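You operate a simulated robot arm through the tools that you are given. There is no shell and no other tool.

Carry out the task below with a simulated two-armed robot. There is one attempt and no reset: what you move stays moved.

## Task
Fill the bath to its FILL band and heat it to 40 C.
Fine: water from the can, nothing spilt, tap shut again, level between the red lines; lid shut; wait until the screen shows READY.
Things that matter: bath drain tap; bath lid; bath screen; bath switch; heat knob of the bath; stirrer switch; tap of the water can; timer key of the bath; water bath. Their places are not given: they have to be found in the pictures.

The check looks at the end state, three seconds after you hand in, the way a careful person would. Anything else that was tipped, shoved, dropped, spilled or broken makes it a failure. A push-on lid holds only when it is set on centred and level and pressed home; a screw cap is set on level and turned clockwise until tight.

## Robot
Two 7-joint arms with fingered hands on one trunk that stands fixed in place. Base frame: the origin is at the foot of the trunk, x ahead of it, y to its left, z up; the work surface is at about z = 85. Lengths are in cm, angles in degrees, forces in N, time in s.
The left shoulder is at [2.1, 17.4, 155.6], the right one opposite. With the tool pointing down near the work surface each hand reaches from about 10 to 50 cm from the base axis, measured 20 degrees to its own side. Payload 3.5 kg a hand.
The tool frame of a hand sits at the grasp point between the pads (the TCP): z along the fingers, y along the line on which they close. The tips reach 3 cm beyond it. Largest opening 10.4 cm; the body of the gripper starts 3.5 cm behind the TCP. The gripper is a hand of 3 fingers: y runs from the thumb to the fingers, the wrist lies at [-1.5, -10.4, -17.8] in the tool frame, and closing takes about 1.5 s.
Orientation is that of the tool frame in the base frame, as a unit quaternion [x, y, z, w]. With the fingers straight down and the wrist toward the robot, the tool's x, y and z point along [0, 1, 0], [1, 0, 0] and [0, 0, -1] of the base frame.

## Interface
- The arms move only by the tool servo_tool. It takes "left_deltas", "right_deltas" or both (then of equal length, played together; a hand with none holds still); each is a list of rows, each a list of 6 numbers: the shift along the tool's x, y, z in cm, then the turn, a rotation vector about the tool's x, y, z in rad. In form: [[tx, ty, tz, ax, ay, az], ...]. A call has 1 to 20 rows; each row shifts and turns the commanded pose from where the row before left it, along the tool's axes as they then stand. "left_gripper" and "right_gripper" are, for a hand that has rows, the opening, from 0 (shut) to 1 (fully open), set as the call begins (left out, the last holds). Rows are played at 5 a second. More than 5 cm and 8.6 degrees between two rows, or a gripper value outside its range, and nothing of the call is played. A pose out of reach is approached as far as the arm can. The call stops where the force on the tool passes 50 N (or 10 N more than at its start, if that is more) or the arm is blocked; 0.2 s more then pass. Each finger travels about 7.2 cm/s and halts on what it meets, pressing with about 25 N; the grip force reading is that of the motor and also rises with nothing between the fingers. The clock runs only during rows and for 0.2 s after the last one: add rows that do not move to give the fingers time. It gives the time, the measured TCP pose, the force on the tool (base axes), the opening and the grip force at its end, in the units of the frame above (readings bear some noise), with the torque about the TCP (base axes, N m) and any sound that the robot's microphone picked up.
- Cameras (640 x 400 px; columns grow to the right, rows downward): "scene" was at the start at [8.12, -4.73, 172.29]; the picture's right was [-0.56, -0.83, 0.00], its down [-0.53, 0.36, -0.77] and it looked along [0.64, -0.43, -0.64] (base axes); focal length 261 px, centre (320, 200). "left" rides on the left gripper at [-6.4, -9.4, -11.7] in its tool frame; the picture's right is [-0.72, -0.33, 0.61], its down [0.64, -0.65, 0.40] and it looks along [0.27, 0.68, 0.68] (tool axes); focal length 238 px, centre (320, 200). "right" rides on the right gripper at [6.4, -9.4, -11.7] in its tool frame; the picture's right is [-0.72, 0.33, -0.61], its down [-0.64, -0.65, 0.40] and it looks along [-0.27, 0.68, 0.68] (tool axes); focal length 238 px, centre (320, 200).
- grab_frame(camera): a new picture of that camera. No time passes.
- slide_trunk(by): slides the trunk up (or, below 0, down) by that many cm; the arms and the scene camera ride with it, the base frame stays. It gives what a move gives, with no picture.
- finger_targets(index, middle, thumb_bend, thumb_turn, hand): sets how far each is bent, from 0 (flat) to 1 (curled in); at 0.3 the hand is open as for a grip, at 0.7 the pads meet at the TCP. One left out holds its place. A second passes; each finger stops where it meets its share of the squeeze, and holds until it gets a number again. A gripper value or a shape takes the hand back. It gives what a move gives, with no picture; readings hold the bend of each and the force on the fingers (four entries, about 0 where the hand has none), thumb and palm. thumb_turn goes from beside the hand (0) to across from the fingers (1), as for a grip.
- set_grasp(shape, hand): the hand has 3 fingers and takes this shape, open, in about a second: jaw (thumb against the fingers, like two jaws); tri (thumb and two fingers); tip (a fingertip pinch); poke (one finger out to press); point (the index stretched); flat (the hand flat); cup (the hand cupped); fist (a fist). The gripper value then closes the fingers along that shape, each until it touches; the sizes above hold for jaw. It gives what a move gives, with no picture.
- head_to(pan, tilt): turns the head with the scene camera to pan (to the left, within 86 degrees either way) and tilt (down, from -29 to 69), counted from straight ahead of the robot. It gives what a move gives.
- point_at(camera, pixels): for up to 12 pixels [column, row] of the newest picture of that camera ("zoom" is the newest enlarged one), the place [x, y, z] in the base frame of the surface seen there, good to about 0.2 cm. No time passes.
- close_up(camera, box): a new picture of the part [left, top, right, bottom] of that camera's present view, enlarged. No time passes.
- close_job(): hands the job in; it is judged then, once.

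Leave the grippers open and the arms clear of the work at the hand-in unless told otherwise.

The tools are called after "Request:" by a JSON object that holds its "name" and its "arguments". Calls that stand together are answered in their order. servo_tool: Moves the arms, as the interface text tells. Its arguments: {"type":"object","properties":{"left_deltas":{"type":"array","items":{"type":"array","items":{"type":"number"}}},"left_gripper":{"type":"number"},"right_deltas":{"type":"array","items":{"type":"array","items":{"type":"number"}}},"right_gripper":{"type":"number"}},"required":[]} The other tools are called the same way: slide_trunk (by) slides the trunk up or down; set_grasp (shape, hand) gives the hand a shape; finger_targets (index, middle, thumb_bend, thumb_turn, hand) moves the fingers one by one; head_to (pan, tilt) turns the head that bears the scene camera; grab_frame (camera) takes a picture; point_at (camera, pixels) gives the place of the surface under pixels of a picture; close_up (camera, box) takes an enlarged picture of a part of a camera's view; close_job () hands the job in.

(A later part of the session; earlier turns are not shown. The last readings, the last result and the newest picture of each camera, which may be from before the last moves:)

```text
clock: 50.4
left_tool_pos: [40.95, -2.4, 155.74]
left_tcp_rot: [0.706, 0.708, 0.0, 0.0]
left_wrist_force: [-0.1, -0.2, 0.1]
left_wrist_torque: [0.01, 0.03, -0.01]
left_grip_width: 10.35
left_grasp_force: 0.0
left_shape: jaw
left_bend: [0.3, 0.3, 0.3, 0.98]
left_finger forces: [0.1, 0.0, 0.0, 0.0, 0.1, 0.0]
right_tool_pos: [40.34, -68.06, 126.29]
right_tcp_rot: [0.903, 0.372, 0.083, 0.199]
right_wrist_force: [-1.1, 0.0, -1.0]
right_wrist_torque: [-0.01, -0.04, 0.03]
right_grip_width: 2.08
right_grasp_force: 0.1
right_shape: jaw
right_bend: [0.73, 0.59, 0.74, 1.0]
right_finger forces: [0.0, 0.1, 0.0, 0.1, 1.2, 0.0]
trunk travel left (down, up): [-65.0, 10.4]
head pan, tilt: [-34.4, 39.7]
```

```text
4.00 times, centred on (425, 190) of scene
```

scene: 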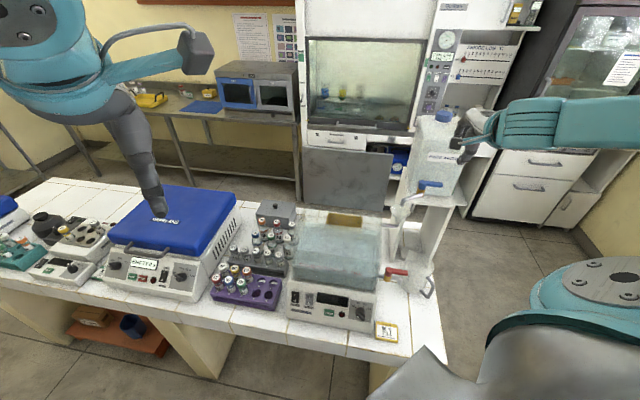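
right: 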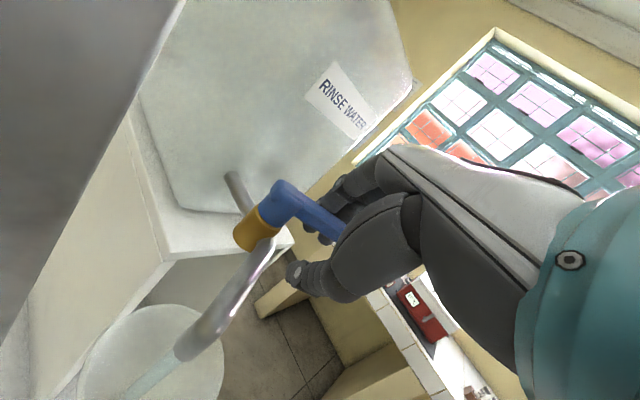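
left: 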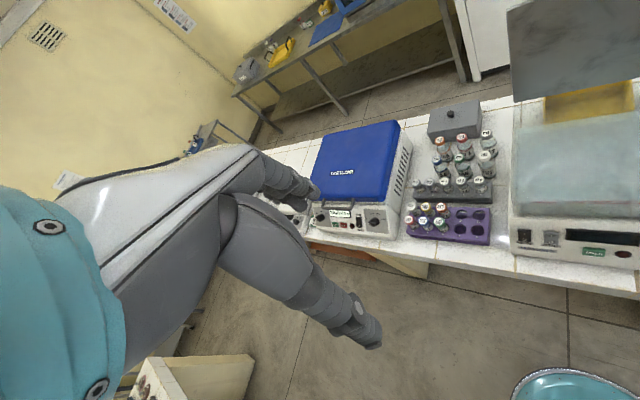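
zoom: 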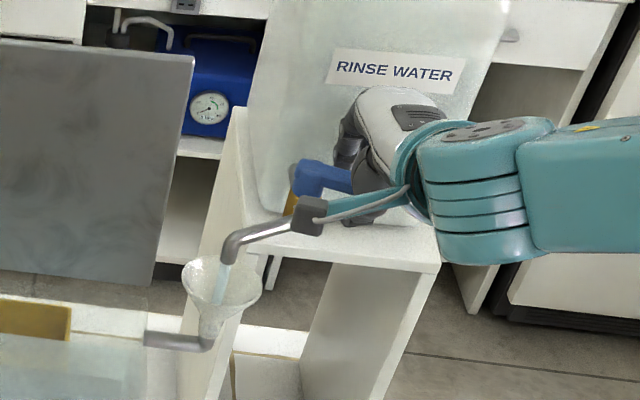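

The stream still runs and the thumb now touches the handle. I'll keep pushing toward shut in small steps.

Request:
{"name": "servo_tool", "arguments": {"right_deltas": [[0, 0.362, 0.169, 0, 0, 0], [0, 0.362, 0.169, 0, 0, 0], [0, 0.362, 0.169, 0, 0, 0]]}}

Request:
{"name": "close_up", "arguments": {"camera": "right", "box": [100, 100, 420, 380]}}

Request:
{"name": "close_up", "arguments": {"camera": "scene", "box": [375, 140, 475, 240]}}

```text
clock: 51.2
left_tool_pos: [40.54, -2.21, 155.83]
left_tcp_rot: [0.707, 0.708, -0.001, 0.002]
left_wrist_force: [0.6, 0.3, 0.0]
left_wrist_torque: [-0.02, -0.05, -0.02]
left_grip_width: 10.36
left_grasp_force: 0.0
left_shape: jaw
left_bend: [0.3, 0.3, 0.3, 0.98]
left_finger forces: [0.1, 0.1, 0.0, 0.0, 0.0, 0.0]
right_tool_pos: [40.73, -68.64, 126.67]
right_tcp_rot: [0.903, 0.372, 0.083, 0.2]
right_wrist_force: [-16.6, 12.4, 4.2]
right_wrist_torque: [-0.63, -0.56, -0.26]
right_grip_width: 1.96
right_grasp_force: 0.1
right_shape: jaw
right_bend: [0.73, 0.63, 0.73, 1.0]
right_finger forces: [0.1, 18.5, 0.1, 0.0, 2.6, 0.0]
trunk travel left (down, up): [-65.0, 10.4]
head pan, tilt: [-34.4, 39.7]
```

```text
1.43 times, centred on (260, 240) of right
```

zoom: 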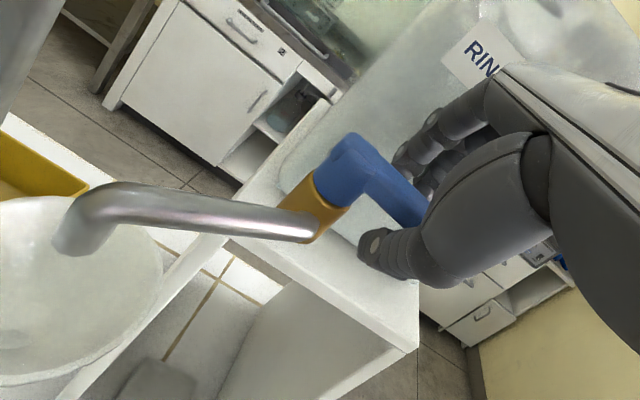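

```text
4.00 times, centred on (425, 190) of scene
```

zoom: 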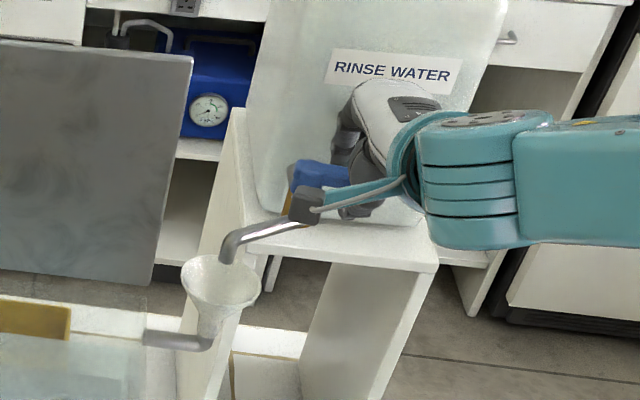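

The stream has stopped. The middle finger reads 18.5 N, so it probably touches the can's face. I'll back off right away and check that the can hasn't moved.

Request:
{"name": "servo_tool", "arguments": {"right_deltas": [[0, -0.362, -0.169, 0, 0, 0], [0, -0.362, -0.169, 0, 0, 0], [0, -0.362, -0.169, 0, 0, 0]]}}

Request:
{"name": "close_up", "arguments": {"camera": "right", "box": [100, 100, 420, 380]}}

Request:
{"name": "close_up", "arguments": {"camera": "scene", "box": [375, 140, 475, 240]}}

Request:
{"name": "point_at", "arguments": {"camera": "zoom", "pixels": [[320, 165], [330, 185], [300, 120], [440, 120], [280, 100], [260, 230], [235, 245], [200, 300], [430, 260], [240, 110]]}}

```text
clock: 52.0
left_tool_pos: [40.89, -2.36, 155.62]
left_tcp_rot: [0.707, 0.708, -0.001, 0.001]
left_wrist_force: [0.4, -1.5, 0.3]
left_wrist_torque: [-0.02, 0.0, -0.02]
left_grip_width: 10.35
left_grasp_force: 0.0
left_shape: jaw
left_bend: [0.3, 0.3, 0.3, 0.98]
left_finger forces: [0.0, 0.0, 0.0, 0.1, 0.0, 0.0]
right_tool_pos: [40.22, -68.11, 126.47]
right_tcp_rot: [0.903, 0.372, 0.083, 0.201]
right_wrist_force: [-0.1, -0.8, -0.5]
right_wrist_torque: [0.01, 0.01, -0.01]
right_grip_width: 2.07
right_grasp_force: 0.1
right_shape: jaw
right_bend: [0.73, 0.59, 0.74, 1.0]
right_finger forces: [0.0, 0.1, 0.0, 0.0, 0.1, 0.0]
trunk travel left (down, up): [-65.0, 10.4]
head pan, tilt: [-34.4, 39.7]
```

```text
1.43 times, centred on (260, 240) of right
```

zoom: 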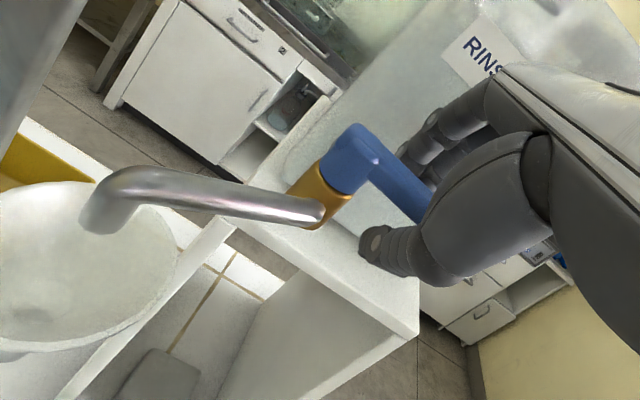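

```text
4.00 times, centred on (425, 190) of scene
```

zoom: 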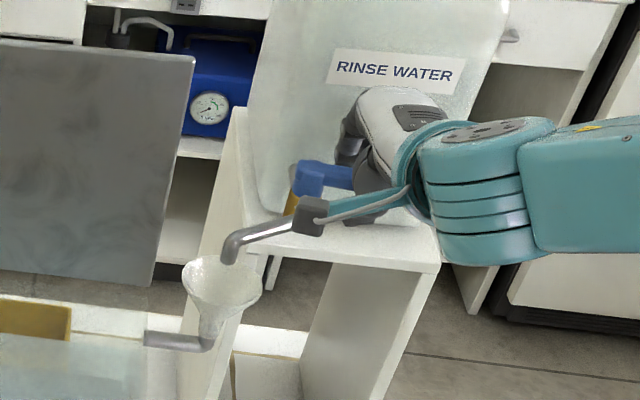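

```text
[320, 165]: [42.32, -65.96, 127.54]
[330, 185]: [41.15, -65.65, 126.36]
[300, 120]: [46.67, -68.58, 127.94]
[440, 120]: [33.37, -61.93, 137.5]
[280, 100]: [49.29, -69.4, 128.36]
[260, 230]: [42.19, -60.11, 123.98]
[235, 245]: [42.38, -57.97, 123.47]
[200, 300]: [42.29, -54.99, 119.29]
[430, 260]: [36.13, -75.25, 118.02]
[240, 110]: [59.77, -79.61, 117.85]
```

Force is back to zero, and the view and label match the earlier picture, so the can hasn't moved. The stream is off. I'll open the fingers slightly and retract along the tool axis, then inspect the handle's angle and the level.

Request:
{"name": "servo_tool", "arguments": {"right_deltas": [[0, -0.2, -0.1, 0, 0, 0], [0, 0, 0, 0, 0, 0], [0, 0, -2.5, 0, 0, 0], [0, 0, -3, 0, 0, 0], [0, 0, -3, 0, 0, 0], [0, 0, -3, 0, 0, 0]], "right_gripper": 0.36}}

Request:
{"name": "close_up", "arguments": {"camera": "scene", "box": [395, 165, 445, 215]}}

Request:
{"name": "close_up", "arguments": {"camera": "right", "box": [60, 180, 320, 400]}}

Request:
{"name": "close_up", "arguments": {"camera": "scene", "box": [290, 215, 390, 300]}}

Request:
{"name": "point_at", "arguments": {"camera": "zoom", "pixels": [[150, 205], [330, 238], [400, 130], [250, 60], [200, 100], [420, 230], [320, 230], [430, 235], [280, 215], [305, 220], [415, 232], [450, 240]]}}

```text
clock: 53.4
left_tool_pos: [40.83, -2.3, 155.74]
left_tcp_rot: [0.706, 0.708, 0.0, 0.001]
left_wrist_force: [-1.0, 0.6, -0.1]
left_wrist_torque: [-0.01, 0.0, 0.0]
left_grip_width: 10.38
left_grasp_force: 0.0
left_shape: jaw
left_bend: [0.3, 0.3, 0.3, 0.98]
left_finger forces: [0.0, 0.0, 0.1, 0.0, 0.0, 0.0]
right_tool_pos: [36.6, -64.14, 136.95]
right_tcp_rot: [0.903, 0.371, 0.083, 0.2]
right_wrist_force: [-0.2, 0.0, 0.4]
right_wrist_torque: [-0.01, -0.02, 0.02]
right_grip_width: 3.67
right_grasp_force: 0.1
right_shape: jaw
right_bend: [0.74, 0.51, 0.73, 1.0]
right_finger forces: [0.0, 0.0, 0.1, 0.0, 0.1, 0.0]
trunk travel left (down, up): [-65.0, 10.4]
head pan, tilt: [-34.4, 39.7]
```

```text
8.00 times, centred on (420, 190) of scene
```

zoom: 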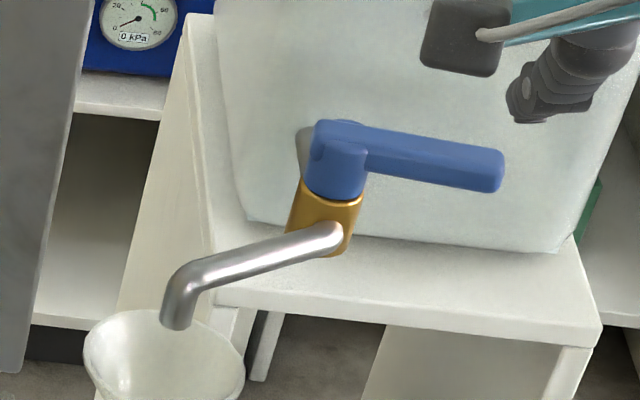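

```text
1.82 times, centred on (190, 290) of right
```

zoom: 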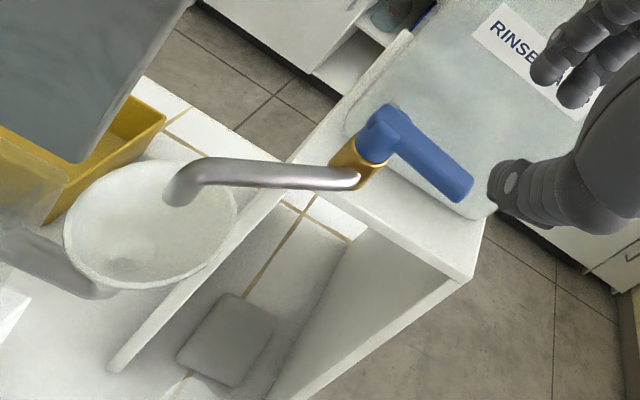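

```text
4.71 times, centred on (340, 258) of scene
```

zoom: 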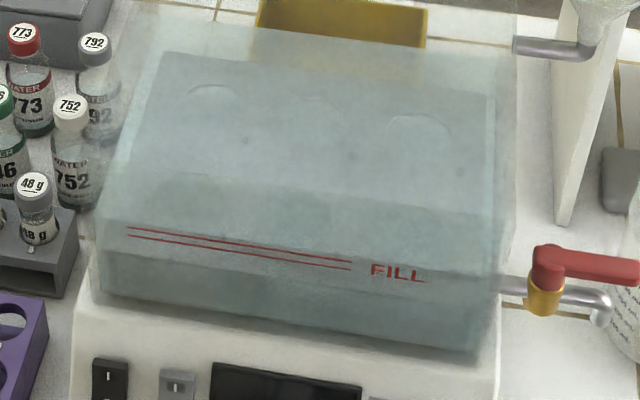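

```text
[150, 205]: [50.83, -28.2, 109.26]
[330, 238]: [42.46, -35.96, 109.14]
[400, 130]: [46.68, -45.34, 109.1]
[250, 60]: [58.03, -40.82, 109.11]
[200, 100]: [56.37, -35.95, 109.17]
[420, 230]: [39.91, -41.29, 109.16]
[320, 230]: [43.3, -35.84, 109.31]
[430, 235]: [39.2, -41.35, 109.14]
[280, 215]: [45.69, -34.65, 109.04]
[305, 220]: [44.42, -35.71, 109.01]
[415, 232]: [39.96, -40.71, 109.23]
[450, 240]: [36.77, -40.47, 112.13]
```

The level reads about 109.15, inside the band. The blue handle sits about 4–5° short of its original angle (tip at y≈170 instead of 158), so I'll nudge it fully shut from the near side with closed fingers, leaving nothing between handle and can. First I close the hand and descend on the near side.

Request:
{"name": "servo_tool", "arguments": {"right_deltas": [[0, 0, 0, 0, 0, 0], [0, 0, 0, 0, 0, 0], [0, 0, 0, 0, 0, 0], [0, 0, 0, 0, 0, 0], [0, -1.04, 3.17, 0, 0, 0], [0, -1.04, 3.17, 0, 0, 0], [0, -1.04, 3.17, 0, 0, 0]], "right_gripper": 0.0}}

Request:
{"name": "close_up", "arguments": {"camera": "right", "box": [100, 100, 420, 380]}}

Request:
{"name": "close_up", "arguments": {"camera": "scene", "box": [385, 140, 465, 220]}}

```text
clock: 55.0
left_tool_pos: [40.96, -2.47, 155.7]
left_tcp_rot: [0.707, 0.708, -0.001, 0.0]
left_wrist_force: [0.2, -0.3, -1.0]
left_wrist_torque: [-0.02, 0.0, -0.04]
left_grip_width: 10.34
left_grasp_force: 0.0
left_shape: jaw
left_bend: [0.3, 0.3, 0.3, 0.98]
left_finger forces: [0.1, 0.1, 0.1, 0.0, 0.0, 0.0]
right_tool_pos: [37.46, -65.32, 126.91]
right_tcp_rot: [0.902, 0.372, 0.084, 0.201]
right_wrist_force: [0.8, 0.7, 0.4]
right_wrist_torque: [-0.01, -0.03, 0.02]
right_grip_width: 0.0
right_grasp_force: 25.3
right_shape: jaw
right_bend: [0.7, 0.7, 0.46, 1.0]
right_finger forces: [0.0, 0.6, 0.1, 0.0, 0.1, 0.1]
trunk travel left (down, up): [-65.0, 10.4]
head pan, tilt: [-34.4, 39.7]
```

```text
1.43 times, centred on (260, 240) of right
```

zoom: 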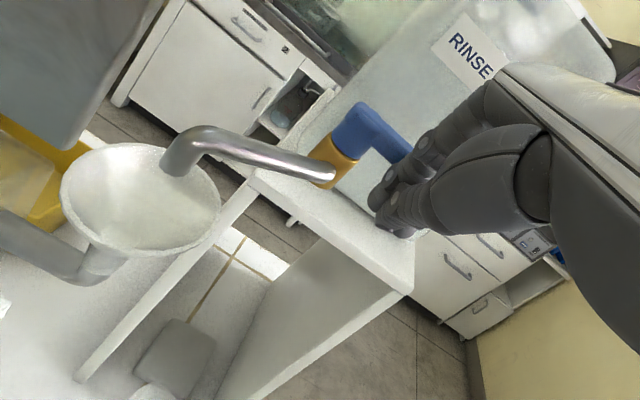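

```text
5.00 times, centred on (425, 180) of scene
```

zoom: 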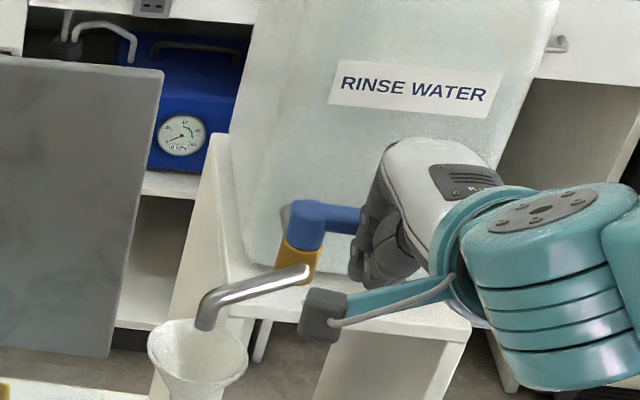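

The closed fingers are on the near side of the handle. I'll push toward the can in small steps, watching force.

Request:
{"name": "servo_tool", "arguments": {"right_deltas": [[0, 0.362, 0.169, 0, 0, 0], [0, 0.362, 0.169, 0, 0, 0], [0, 0.362, 0.169, 0, 0, 0]]}}

Request:
{"name": "close_up", "arguments": {"camera": "right", "box": [200, 120, 420, 300]}}

```text
clock: 55.8
left_tool_pos: [40.52, -2.2, 155.8]
left_tcp_rot: [0.706, 0.708, 0.0, 0.002]
left_wrist_force: [0.7, -0.4, -0.3]
left_wrist_torque: [-0.02, 0.01, -0.01]
left_grip_width: 10.39
left_grasp_force: 0.1
left_shape: jaw
left_bend: [0.3, 0.3, 0.3, 0.98]
left_finger forces: [0.0, 0.0, 0.0, 0.0, 0.0, 0.0]
right_tool_pos: [38.03, -65.86, 127.11]
right_tcp_rot: [0.903, 0.371, 0.083, 0.201]
right_wrist_force: [-15.4, 9.1, 5.1]
right_wrist_torque: [-0.13, -0.09, -0.29]
right_grip_width: 0.0
right_grasp_force: 25.3
right_shape: jaw
right_bend: [0.7, 0.7, 0.46, 1.0]
right_finger forces: [0.1, 17.7, 0.1, 0.0, 0.0, 0.0]
trunk travel left (down, up): [-65.0, 10.4]
head pan, tilt: [-34.4, 39.7]
```

```text
2.22 times, centred on (310, 210) of right
```

zoom: 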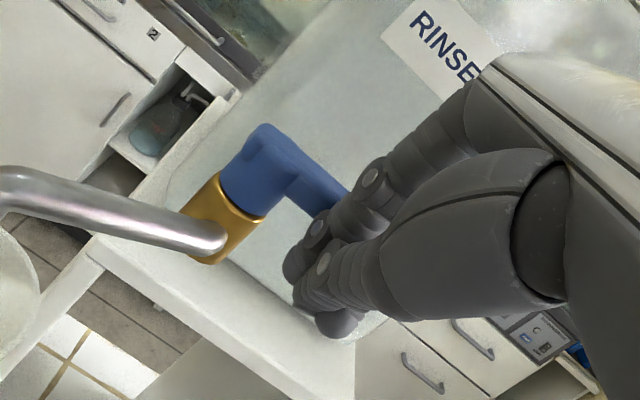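

The middle finger reads 17.7 N with the handle no longer yielding, so it's against its stop. I'll back off and compare the handle's angle.

Request:
{"name": "servo_tool", "arguments": {"right_deltas": [[0, -0.9, -0.42, 0, 0, 0], [0, -0.9, -0.42, 0, 0, 0], [0, 0, -3, 0, 0, 0], [0, 0, -3, 0, 0, 0], [0, 0, -3, 0, 0, 0], [0, 0, 0, 0, 0, 0]]}}

Request:
{"name": "close_up", "arguments": {"camera": "scene", "box": [395, 165, 445, 215]}}

Request:
{"name": "close_up", "arguments": {"camera": "scene", "box": [370, 190, 450, 300]}}

```text
clock: 57.2
left_tool_pos: [40.95, -2.56, 155.57]
left_tcp_rot: [0.707, 0.707, 0.001, 0.0]
left_wrist_force: [0.6, 0.3, -0.2]
left_wrist_torque: [0.01, 0.0, -0.02]
left_grip_width: 10.37
left_grasp_force: 0.1
left_shape: jaw
left_bend: [0.3, 0.3, 0.3, 0.98]
left_finger forces: [0.0, 0.0, 0.0, 0.0, 0.0, 0.1]
right_tool_pos: [34.41, -62.12, 135.02]
right_tcp_rot: [0.903, 0.371, 0.082, 0.2]
right_wrist_force: [0.8, 0.1, 0.0]
right_wrist_torque: [-0.01, 0.02, 0.03]
right_grip_width: 0.03
right_grasp_force: 25.3
right_shape: jaw
right_bend: [0.7, 0.7, 0.47, 1.0]
right_finger forces: [0.0, 0.0, 0.0, 0.1, 0.1, 0.1]
trunk travel left (down, up): [-65.0, 10.4]
head pan, tilt: [-34.4, 39.7]
```

```text
8.00 times, centred on (420, 190) of scene
```

zoom: 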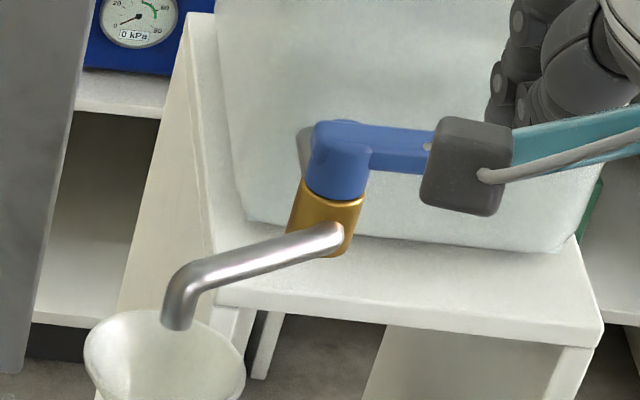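

```text
3.64 times, centred on (410, 245) of scene
```

zoom: 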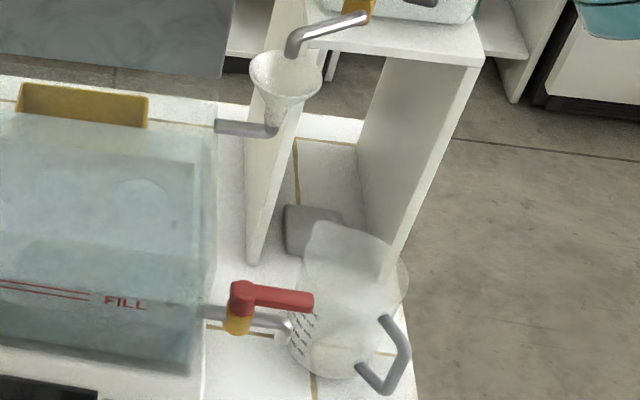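

The handle's edge now matches its original angle and no water runs. Next is the lid: I'll zoom in and measure its edges and thickness.

Request:
{"name": "close_up", "arguments": {"camera": "scene", "box": [290, 140, 400, 230]}}

Request:
{"name": "point_at", "arguments": {"camera": "zoom", "pixels": [[90, 62], [300, 80], [565, 100], [85, 70], [560, 115], [540, 290], [100, 290], [300, 200], [540, 330], [110, 335], [320, 310], [530, 345]]}}

Request:
{"name": "close_up", "arguments": {"camera": "scene", "box": [290, 190, 400, 260]}}

Request:
{"name": "grab_frame", "arguments": {"camera": "left"}}

```text
4.44 times, centred on (345, 185) of scene
```

zoom: 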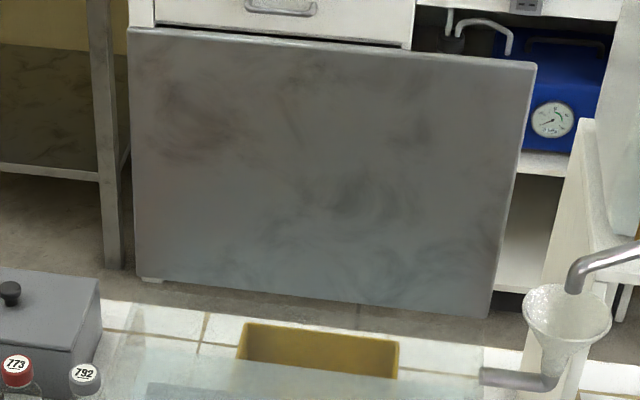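

```text
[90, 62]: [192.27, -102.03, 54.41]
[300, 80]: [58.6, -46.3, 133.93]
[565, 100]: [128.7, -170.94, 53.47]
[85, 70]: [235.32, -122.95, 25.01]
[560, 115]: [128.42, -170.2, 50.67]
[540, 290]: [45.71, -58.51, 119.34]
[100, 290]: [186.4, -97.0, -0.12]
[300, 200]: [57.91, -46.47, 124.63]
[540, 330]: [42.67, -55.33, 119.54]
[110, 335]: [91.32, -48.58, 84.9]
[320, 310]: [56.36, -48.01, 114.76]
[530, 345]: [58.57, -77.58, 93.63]
```

```text
5.71 times, centred on (345, 225) of scene
```

zoom: 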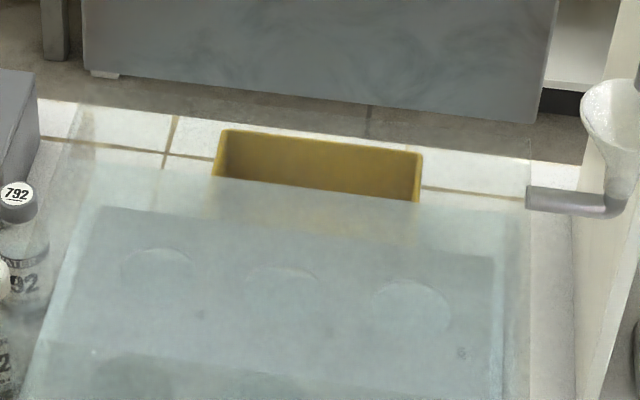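

```text
taken
```

left: 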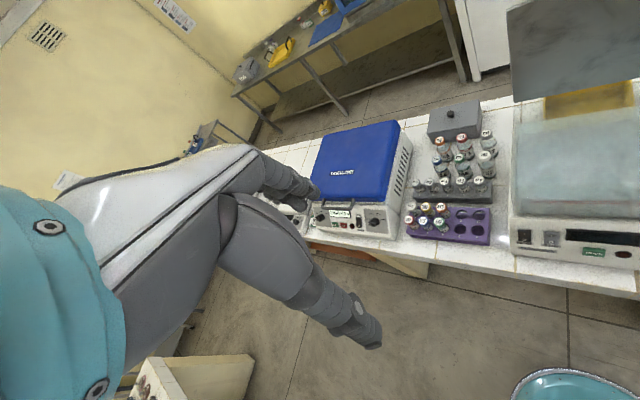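

The lid panel is nearly upright at n≈74 (behind the tank), with its bottom at z≈114.5. I'll read its top edge and corners more exactly.

Request:
{"name": "close_up", "arguments": {"camera": "scene", "box": [290, 140, 400, 230]}}

Request:
{"name": "point_at", "arguments": {"camera": "zoom", "pixels": [[330, 42], [330, 48], [330, 55], [140, 32], [140, 40], [525, 64], [525, 72], [490, 310], [145, 268], [330, 290], [530, 75], [152, 280]]}}

Request:
{"name": "close_up", "arguments": {"camera": "scene", "box": [365, 145, 395, 165]}}

Request:
{"name": "close_up", "arguments": {"camera": "scene", "box": [300, 190, 330, 215]}}

```text
4.44 times, centred on (345, 185) of scene
```

zoom: 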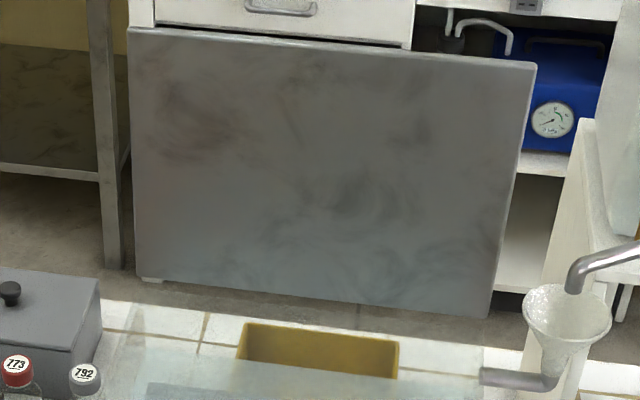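

```text
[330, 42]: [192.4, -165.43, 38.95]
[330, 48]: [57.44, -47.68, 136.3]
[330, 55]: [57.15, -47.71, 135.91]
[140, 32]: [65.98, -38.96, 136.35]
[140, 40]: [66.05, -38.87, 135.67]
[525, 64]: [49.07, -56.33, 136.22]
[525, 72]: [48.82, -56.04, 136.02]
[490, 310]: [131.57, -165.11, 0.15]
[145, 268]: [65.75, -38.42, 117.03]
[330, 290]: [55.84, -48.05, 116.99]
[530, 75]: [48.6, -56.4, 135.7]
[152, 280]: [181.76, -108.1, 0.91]
```

```text
16.00 times, centred on (380, 155) of scene
```

zoom: 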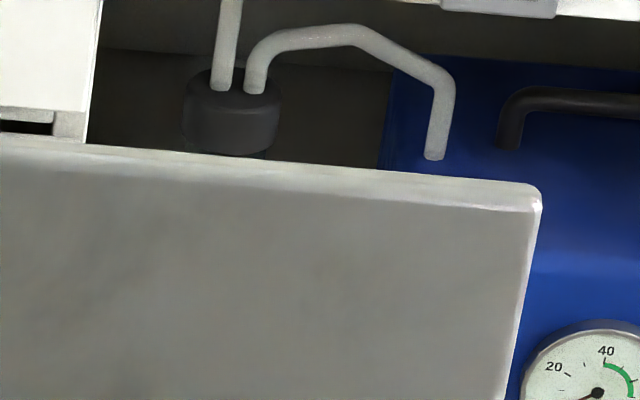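

```text
16.00 times, centred on (315, 202) of scene
```

zoom: 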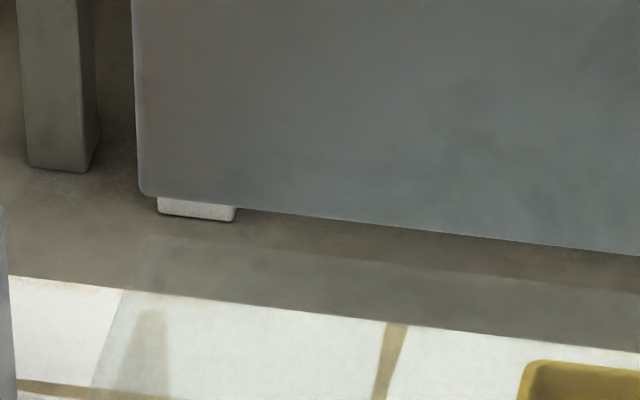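

The lid's top edge is at z = 136.3 and n ≈ 74.3–75, leaning back only about 1.5°, with its hinge at the bottom. I'll raise the hand, turn it straight down, carry it over the lid's mid-top and open to about 4 cm, ready to straddle the edge.

Request:
{"name": "servo_tool", "arguments": {"right_deltas": [[0, 1.83, -3.93, 0, 0, 0], [0, 1.83, -3.93, 0, 0, 0], [0, 1.83, -3.93, 0, 0, 0], [0, 0, 0, 0.1453, 0, 0], [0, 0, 0, 0.1453, 0, 0], [0, 0, 0, 0.1454, 0, 0], [3.74, 0.914, 0, 0, 0, 0], [3.74, 0.914, 0, 0, 0, 0], [3.74, 0.914, 0, 0, 0, 0], [3.74, 0.914, 0, 0, 0, 0], [3.74, 0.914, 0, 0, 0, 0], [3.74, 0.914, 0, 0, 0, 0], [3.74, 0.914, 0, 0, 0, 0], [0, 0, 0, 0, 0, 0]], "right_gripper": 0.4}}

Request:
{"name": "grab_frame", "arguments": {"camera": "scene"}}

Request:
{"name": "grab_frame", "arguments": {"camera": "right"}}

```text
clock: 60.2
left_tool_pos: [40.78, -2.49, 155.67]
left_tcp_rot: [0.706, 0.708, 0.001, 0.001]
left_wrist_force: [0.3, 0.0, -0.1]
left_wrist_torque: [0.01, 0.01, -0.01]
left_grip_width: 10.35
left_grasp_force: 0.1
left_shape: jaw
left_bend: [0.3, 0.3, 0.3, 0.98]
left_finger forces: [0.0, 0.0, 0.0, 0.0, 0.1, 0.1]
right_tool_pos: [57.41, -48.1, 148.17]
right_tcp_rot: [0.925, 0.381, 0.001, 0.001]
right_wrist_force: [-0.4, 0.8, 0.8]
right_wrist_torque: [-0.01, -0.01, 0.0]
right_grip_width: 4.14
right_grasp_force: 0.0
right_shape: jaw
right_bend: [0.74, 0.49, 0.72, 1.0]
right_finger forces: [0.1, 0.1, 0.1, 0.1, 0.0, 0.0]
trunk travel left (down, up): [-65.0, 10.4]
head pan, tilt: [-34.4, 39.7]
```

```text
taken
```

scene: 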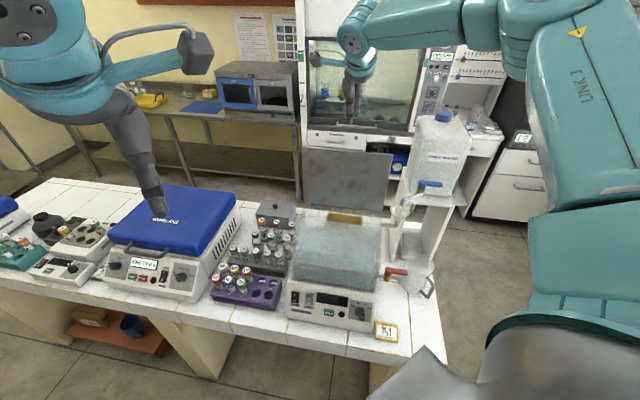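

```text
taken
```

right: 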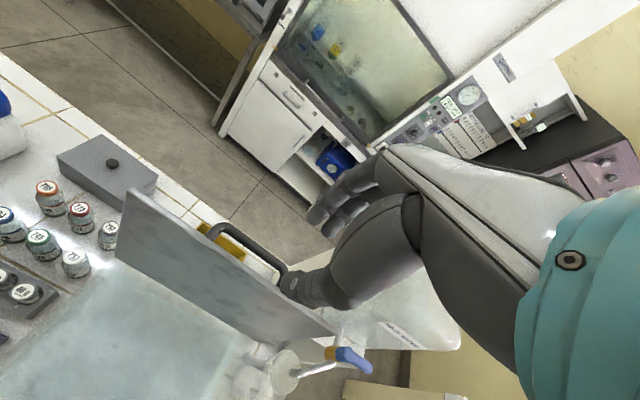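

From above I see a dark bar handle on the lid's back face (around (245,250) in the right picture). I'll zoom in and measure it.

Request:
{"name": "close_up", "arguments": {"camera": "right", "box": [100, 160, 380, 380]}}

Request:
{"name": "point_at", "arguments": {"camera": "zoom", "pixels": [[65, 65], [75, 75], [245, 150], [270, 160], [340, 190], [405, 240], [410, 262], [300, 235], [250, 200], [370, 320], [500, 390], [200, 130]]}}

```text
1.82 times, centred on (240, 270) of right
```

zoom: 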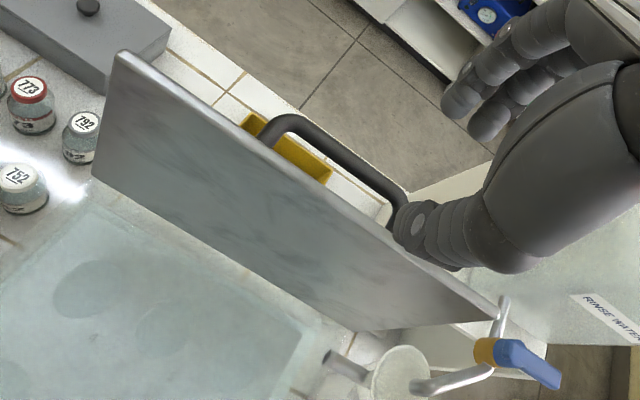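

```text
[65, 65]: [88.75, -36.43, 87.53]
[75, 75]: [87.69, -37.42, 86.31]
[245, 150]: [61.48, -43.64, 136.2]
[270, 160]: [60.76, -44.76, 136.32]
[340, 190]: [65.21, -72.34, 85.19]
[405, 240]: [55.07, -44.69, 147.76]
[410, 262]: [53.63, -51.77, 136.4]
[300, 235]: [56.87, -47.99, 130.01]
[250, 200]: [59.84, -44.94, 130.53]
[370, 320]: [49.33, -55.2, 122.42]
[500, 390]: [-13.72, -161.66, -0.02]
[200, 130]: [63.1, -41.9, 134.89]
```

I'll sample the bar itself and the lid's edges from this zoom.

Request:
{"name": "point_at", "arguments": {"camera": "zoom", "pixels": [[300, 118], [320, 130], [345, 150], [370, 172], [395, 195], [275, 130], [268, 142], [390, 215], [125, 55], [120, 60], [480, 300], [470, 295]]}}

Request:
{"name": "close_up", "arguments": {"camera": "right", "box": [190, 200, 310, 300]}}

```text
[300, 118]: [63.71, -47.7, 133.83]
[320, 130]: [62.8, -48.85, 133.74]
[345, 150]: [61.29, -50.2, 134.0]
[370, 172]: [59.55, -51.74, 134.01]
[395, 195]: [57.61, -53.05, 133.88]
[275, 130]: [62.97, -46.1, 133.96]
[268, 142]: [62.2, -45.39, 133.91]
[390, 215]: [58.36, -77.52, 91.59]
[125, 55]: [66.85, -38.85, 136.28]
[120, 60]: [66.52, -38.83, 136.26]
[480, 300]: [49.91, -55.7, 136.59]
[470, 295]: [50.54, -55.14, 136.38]
```

```text
4.00 times, centred on (250, 250) of right
```

zoom: 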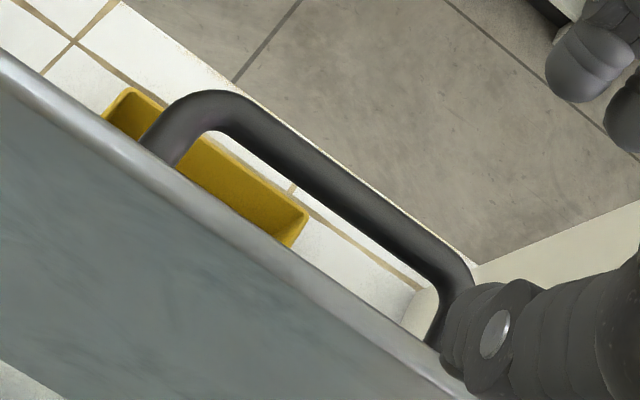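

The lid's bar handle stands about 3.5 cm behind the lid, at z≈133.4 and n≈78.9, from u≈-12.5 to -3. Gripping that bar is the right way to close the lid. I'll narrow the gap to 2.6 cm, move over the bar and descend partway.

Request:
{"name": "servo_tool", "arguments": {"right_deltas": [[0.35, 2.17, 0, 0, 0, 0], [0.35, 2.17, 0, 0, 0, 0], [0, 0, 2.9, 0, 0, 0], [0, 0, 2.9, 0, 0, 0], [0, 0, 2.9, 0, 0, 0]], "right_gripper": 0.26}}

Request:
{"name": "close_up", "arguments": {"camera": "right", "box": [160, 150, 420, 350]}}

Request:
{"name": "close_up", "arguments": {"camera": "scene", "box": [290, 30, 410, 180]}}

```text
clock: 61.4
left_tool_pos: [40.91, -2.52, 155.69]
left_tcp_rot: [0.707, 0.707, 0.0, -0.001]
left_wrist_force: [0.2, -0.9, -0.1]
left_wrist_torque: [0.02, -0.01, 0.03]
left_grip_width: 10.38
left_grasp_force: 0.1
left_shape: jaw
left_bend: [0.3, 0.3, 0.3, 0.98]
left_finger forces: [0.0, 0.0, 0.0, 0.0, 0.0, 0.0]
right_tool_pos: [60.96, -50.62, 139.5]
right_tcp_rot: [0.925, 0.381, 0.001, 0.0]
right_wrist_force: [0.2, 0.2, -0.5]
right_wrist_torque: [0.01, 0.03, 0.02]
right_grip_width: 2.72
right_grasp_force: 0.1
right_shape: jaw
right_bend: [0.74, 0.55, 0.74, 1.0]
right_finger forces: [0.1, 0.0, 0.0, 0.0, 0.0, 0.1]
trunk travel left (down, up): [-65.0, 10.4]
head pan, tilt: [-34.4, 39.7]
```

```text
2.00 times, centred on (290, 250) of right
```

zoom: 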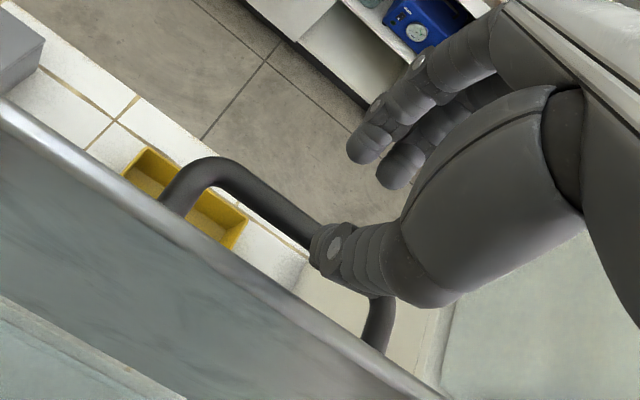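

```text
2.67 times, centred on (350, 105) of scene
```

zoom: 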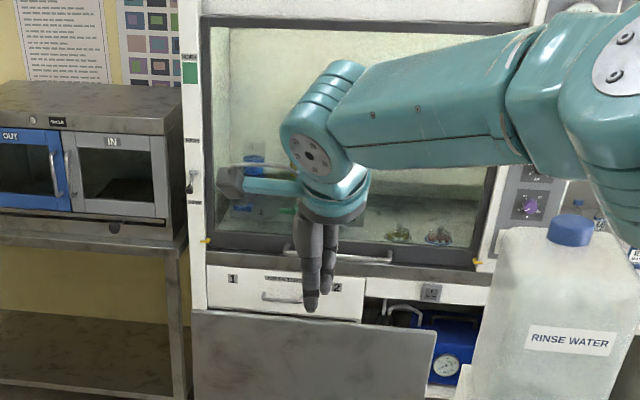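

The hand is above the bar. I'll read the thumb and finger tip places against the bar and lid edge.

Request:
{"name": "point_at", "arguments": {"camera": "right", "pixels": [[320, 270], [318, 278], [335, 222], [360, 238], [342, 225], [280, 250], [300, 263], [290, 257]]}}

Request:
{"name": "close_up", "arguments": {"camera": "right", "box": [160, 150, 420, 350]}}

Request:
{"name": "point_at", "arguments": {"camera": "zoom", "pixels": [[320, 240], [325, 260], [330, 240], [355, 150], [390, 180], [270, 200], [300, 225], [230, 165], [100, 170], [250, 270], [300, 305]]}}

```text
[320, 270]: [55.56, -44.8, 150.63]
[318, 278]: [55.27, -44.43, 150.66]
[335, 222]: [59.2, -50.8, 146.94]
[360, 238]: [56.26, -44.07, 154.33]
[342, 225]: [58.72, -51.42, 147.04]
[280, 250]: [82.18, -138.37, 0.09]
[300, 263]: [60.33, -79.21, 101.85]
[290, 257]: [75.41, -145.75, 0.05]
```

```text
2.00 times, centred on (290, 250) of right
```

zoom: 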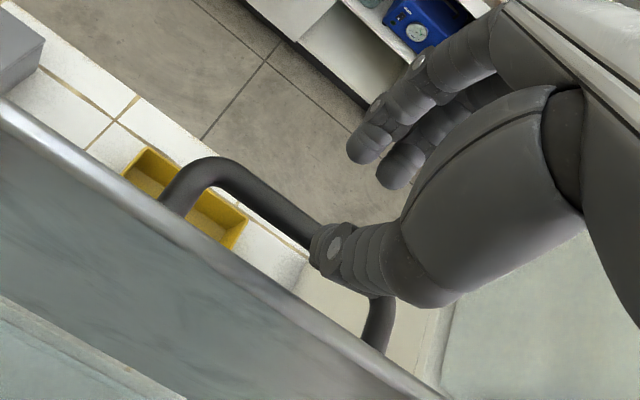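

```text
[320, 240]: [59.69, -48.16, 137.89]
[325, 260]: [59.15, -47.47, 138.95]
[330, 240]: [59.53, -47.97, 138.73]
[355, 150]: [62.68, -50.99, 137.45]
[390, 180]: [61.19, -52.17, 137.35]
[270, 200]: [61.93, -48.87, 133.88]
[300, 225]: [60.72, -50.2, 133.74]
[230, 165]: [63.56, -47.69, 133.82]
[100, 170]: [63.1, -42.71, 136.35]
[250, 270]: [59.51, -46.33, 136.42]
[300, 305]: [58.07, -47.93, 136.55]
```

The thumb will pass between lid and bar with about 1 cm each side, and the fingers behind the bar. I'll descend 6.6 cm.

Request:
{"name": "servo_tool", "arguments": {"right_deltas": [[0, 0, 2.2, 0, 0, 0], [0, 0, 2.2, 0, 0, 0], [0, 0, 2.2, 0, 0, 0]]}}

Request:
{"name": "close_up", "arguments": {"camera": "right", "box": [160, 150, 420, 350]}}

```text
clock: 62.2
left_tool_pos: [40.93, -2.4, 155.71]
left_tcp_rot: [0.706, 0.708, 0.0, 0.0]
left_wrist_force: [0.0, -0.8, 0.3]
left_wrist_torque: [0.04, -0.02, 0.03]
left_grip_width: 10.36
left_grasp_force: 0.0
left_shape: jaw
left_bend: [0.3, 0.3, 0.3, 0.98]
left_finger forces: [0.1, 0.1, 0.0, 0.0, 0.0, 0.0]
right_tool_pos: [60.09, -50.76, 133.38]
right_tcp_rot: [0.925, 0.381, 0.002, -0.001]
right_wrist_force: [0.2, 0.0, -0.1]
right_wrist_torque: [0.0, 0.0, -0.01]
right_grip_width: 2.71
right_grasp_force: 0.0
right_shape: jaw
right_bend: [0.74, 0.55, 0.74, 1.0]
right_finger forces: [0.0, 0.1, 0.1, 0.1, 0.1, 0.0]
right hand out of reach, approached as far as the arm can: row 3
trunk travel left (down, up): [-65.0, 10.4]
head pan, tilt: [-34.4, 39.7]
```

```text
2.00 times, centred on (290, 250) of right
```

zoom: 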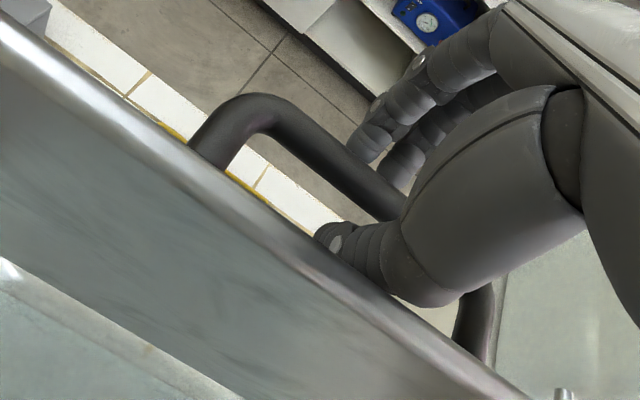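

The hand is at the edge of its reach but in place: thumb between lid and bar, fingers behind the bar. I'll close the fingers on the bar.

Request:
{"name": "servo_tool", "arguments": {"right_deltas": [[0, 0, -0.3, 0, 0, 0], [0, 0, 0, 0, 0, 0], [0, 0, 0, 0, 0, 0], [0, 0, 0, 0, 0, 0], [0, 0, 0, 0, 0, 0], [0, 0, 0, 0, 0, 0]], "right_gripper": 0.0}}

Request:
{"name": "close_up", "arguments": {"camera": "right", "box": [160, 150, 420, 350]}}

```text
clock: 63.6
left_tool_pos: [40.95, -2.4, 155.64]
left_tcp_rot: [0.706, 0.708, 0.0, 0.0]
left_wrist_force: [-0.4, 0.4, -0.2]
left_wrist_torque: [0.01, -0.02, 0.01]
left_grip_width: 10.38
left_grasp_force: 0.1
left_shape: jaw
left_bend: [0.3, 0.3, 0.3, 0.98]
left_finger forces: [0.0, 0.0, 0.0, 0.0, 0.0, 0.0]
right_tool_pos: [60.08, -50.56, 133.54]
right_tcp_rot: [0.925, 0.379, 0.0, 0.0]
right_wrist_force: [0.4, 1.7, -5.6]
right_wrist_torque: [0.04, 0.03, 0.0]
right_grip_width: 0.0
right_grasp_force: 25.6
right_shape: jaw
right_bend: [0.7, 0.7, 0.76, 1.0]
right_finger forces: [3.4, 0.0, 0.0, 0.0, 3.0, 0.0]
trunk travel left (down, up): [-65.0, 10.4]
head pan, tilt: [-34.4, 39.7]
```

```text
2.00 times, centred on (290, 250) of right
```

zoom: 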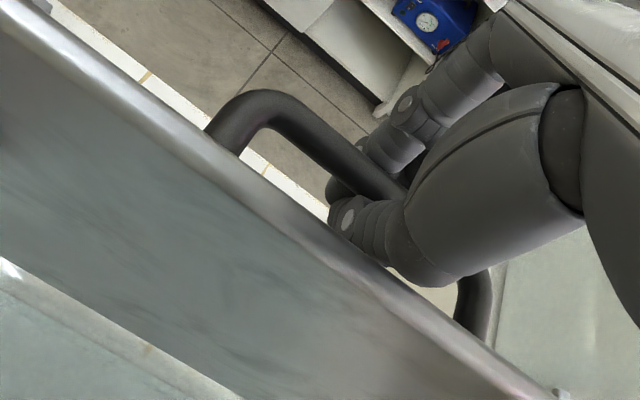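

The bar is captured inside the closed finger loop. I'll start swinging the lid over along its arc about the hinge, tilting the hand with it, 4 steps (20°) first.

Request:
{"name": "servo_tool", "arguments": {"right_deltas": [[0, -1.62, -0.29, -0.06545, 0, 0], [0, -1.627, -0.257, -0.06545, 0, 0], [0, -1.625, -0.224, -0.06545, 0, 0], [0, -1.636, -0.183, -0.06545, 0, 0]]}}

Request:
{"name": "grab_frame", "arguments": {"camera": "scene"}}

Request:
{"name": "close_up", "arguments": {"camera": "right", "box": [100, 120, 420, 400]}}

```text
clock: 64.6
left_tool_pos: [41.1, -2.52, 155.7]
left_tcp_rot: [0.707, 0.708, 0.0, 0.0]
left_wrist_force: [0.3, 0.2, -0.4]
left_wrist_torque: [0.02, -0.01, -0.01]
left_grip_width: 10.35
left_grasp_force: 0.1
left_shape: jaw
left_bend: [0.3, 0.3, 0.3, 0.98]
left_finger forces: [0.0, 0.1, 0.0, 0.1, 0.0, 0.1]
right_tool_pos: [55.54, -45.97, 133.77]
right_tcp_rot: [0.917, 0.377, 0.05, 0.121]
right_wrist_force: [2.0, 0.1, -7.6]
right_wrist_torque: [-0.08, -0.08, -0.01]
right_grip_width: 0.03
right_grasp_force: 24.9
right_shape: jaw
right_bend: [0.7, 0.7, 0.76, 1.0]
right_finger forces: [4.8, 0.1, 0.0, 0.0, 0.5, 0.0]
trunk travel left (down, up): [-65.0, 10.4]
head pan, tilt: [-34.4, 39.7]
```

```text
taken
```

scene: 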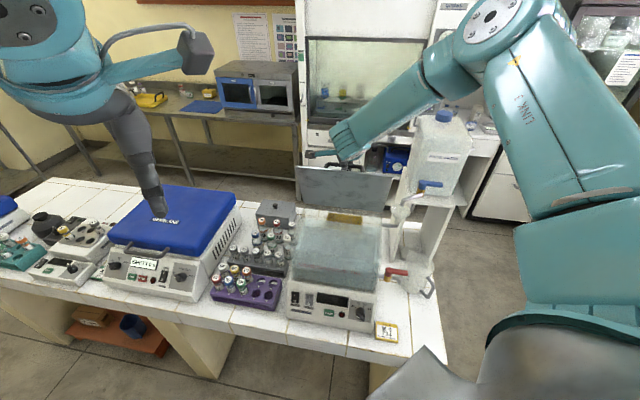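

```text
1.43 times, centred on (260, 260) of right
```

zoom: 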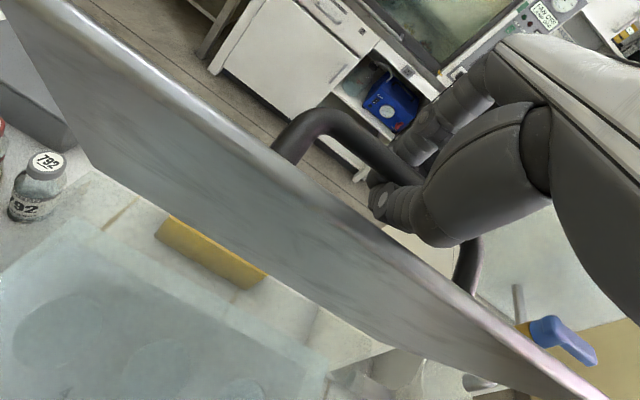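

The lid follows with only about 7 N. I'll continue to about 45°.

Request:
{"name": "servo_tool", "arguments": {"right_deltas": [[0, -1.637, -0.149, -0.06545, 0, 0], [0, -1.65, -0.116, -0.06545, 0, 0], [0, -1.637, -0.072, -0.06545, 0, 0], [0, -1.65, -0.044, -0.06545, 0, 0], [0, -1.643, -0.014, -0.06545, 0, 0]]}}

Request:
{"name": "grab_frame", "arguments": {"camera": "scene"}}

Request:
{"name": "close_up", "arguments": {"camera": "right", "box": [100, 120, 420, 400]}}

```text
clock: 65.8
left_tool_pos: [41.14, -2.65, 155.71]
left_tcp_rot: [0.706, 0.708, -0.001, 0.0]
left_wrist_force: [1.0, 1.0, 0.5]
left_wrist_torque: [0.02, 0.0, 0.01]
left_grip_width: 10.36
left_grasp_force: 0.1
left_shape: jaw
left_bend: [0.3, 0.3, 0.3, 0.98]
left_finger forces: [0.0, 0.0, 0.0, 0.0, 0.0, 0.0]
right_tool_pos: [50.19, -40.73, 130.87]
right_tcp_rot: [0.885, 0.363, 0.11, 0.269]
right_wrist_force: [4.7, -7.6, -11.3]
right_wrist_torque: [-0.1, -0.14, -0.05]
right_grip_width: 0.0
right_grasp_force: 24.7
right_shape: jaw
right_bend: [0.7, 0.7, 0.75, 1.0]
right_finger forces: [7.9, 0.0, 0.1, 0.0, 26.0, 0.0]
trunk travel left (down, up): [-65.0, 10.4]
head pan, tilt: [-34.4, 39.7]
```

```text
taken
```

scene: 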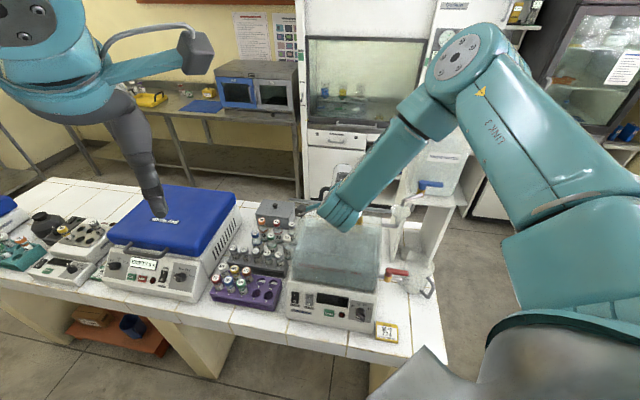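

```text
1.43 times, centred on (260, 260) of right
```

zoom: 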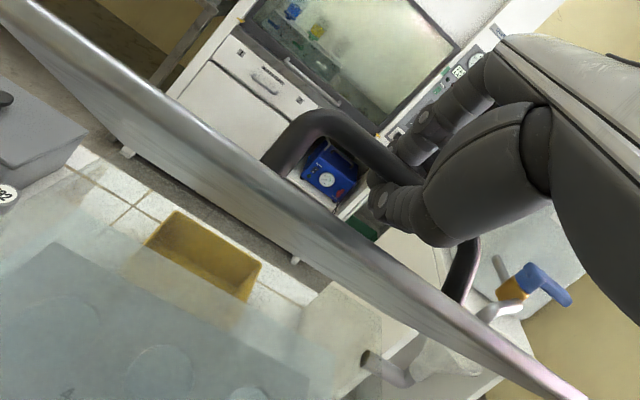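

The lid is following. I'll check in close-up that its hinge edge stays at the back of the tank before lowering more.

Request:
{"name": "close_up", "arguments": {"camera": "scene", "box": [280, 170, 420, 270]}}

Request:
{"name": "close_up", "arguments": {"camera": "left", "box": [480, 0, 640, 300]}}

Request:
{"name": "close_up", "arguments": {"camera": "right", "box": [100, 200, 320, 400]}}

Request:
{"name": "point_at", "arguments": {"camera": "zoom", "pixels": [[75, 60], [325, 180], [300, 175], [100, 70], [250, 100], [420, 290], [200, 130], [60, 45]]}}

```text
4.00 times, centred on (350, 220) of scene
```

zoom: 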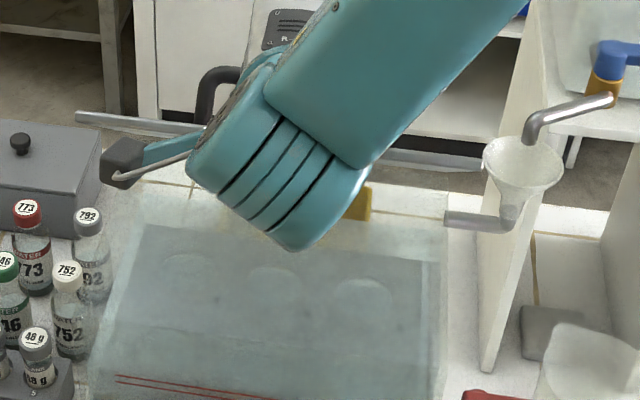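

```text
1.33 times, centred on (560, 150) of left
```

zoom: 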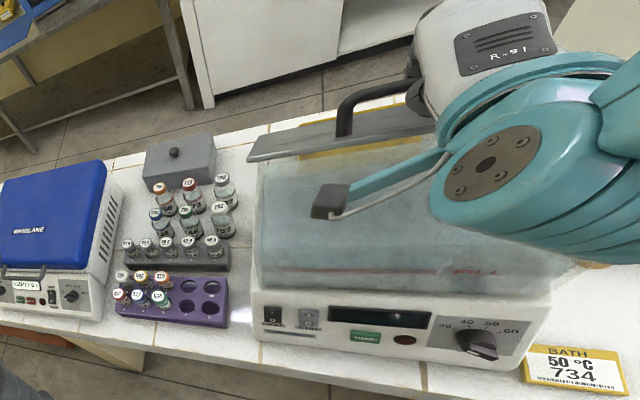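

```text
2.00 times, centred on (210, 300) of right
```

zoom: 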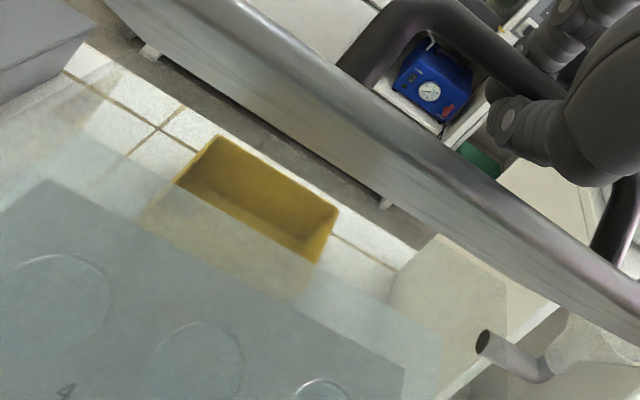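

```text
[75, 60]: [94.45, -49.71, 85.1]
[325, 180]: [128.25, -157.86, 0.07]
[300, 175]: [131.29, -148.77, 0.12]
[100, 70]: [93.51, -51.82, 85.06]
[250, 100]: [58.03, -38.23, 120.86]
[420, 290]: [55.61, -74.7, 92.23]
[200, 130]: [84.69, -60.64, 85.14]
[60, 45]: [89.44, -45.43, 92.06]
```

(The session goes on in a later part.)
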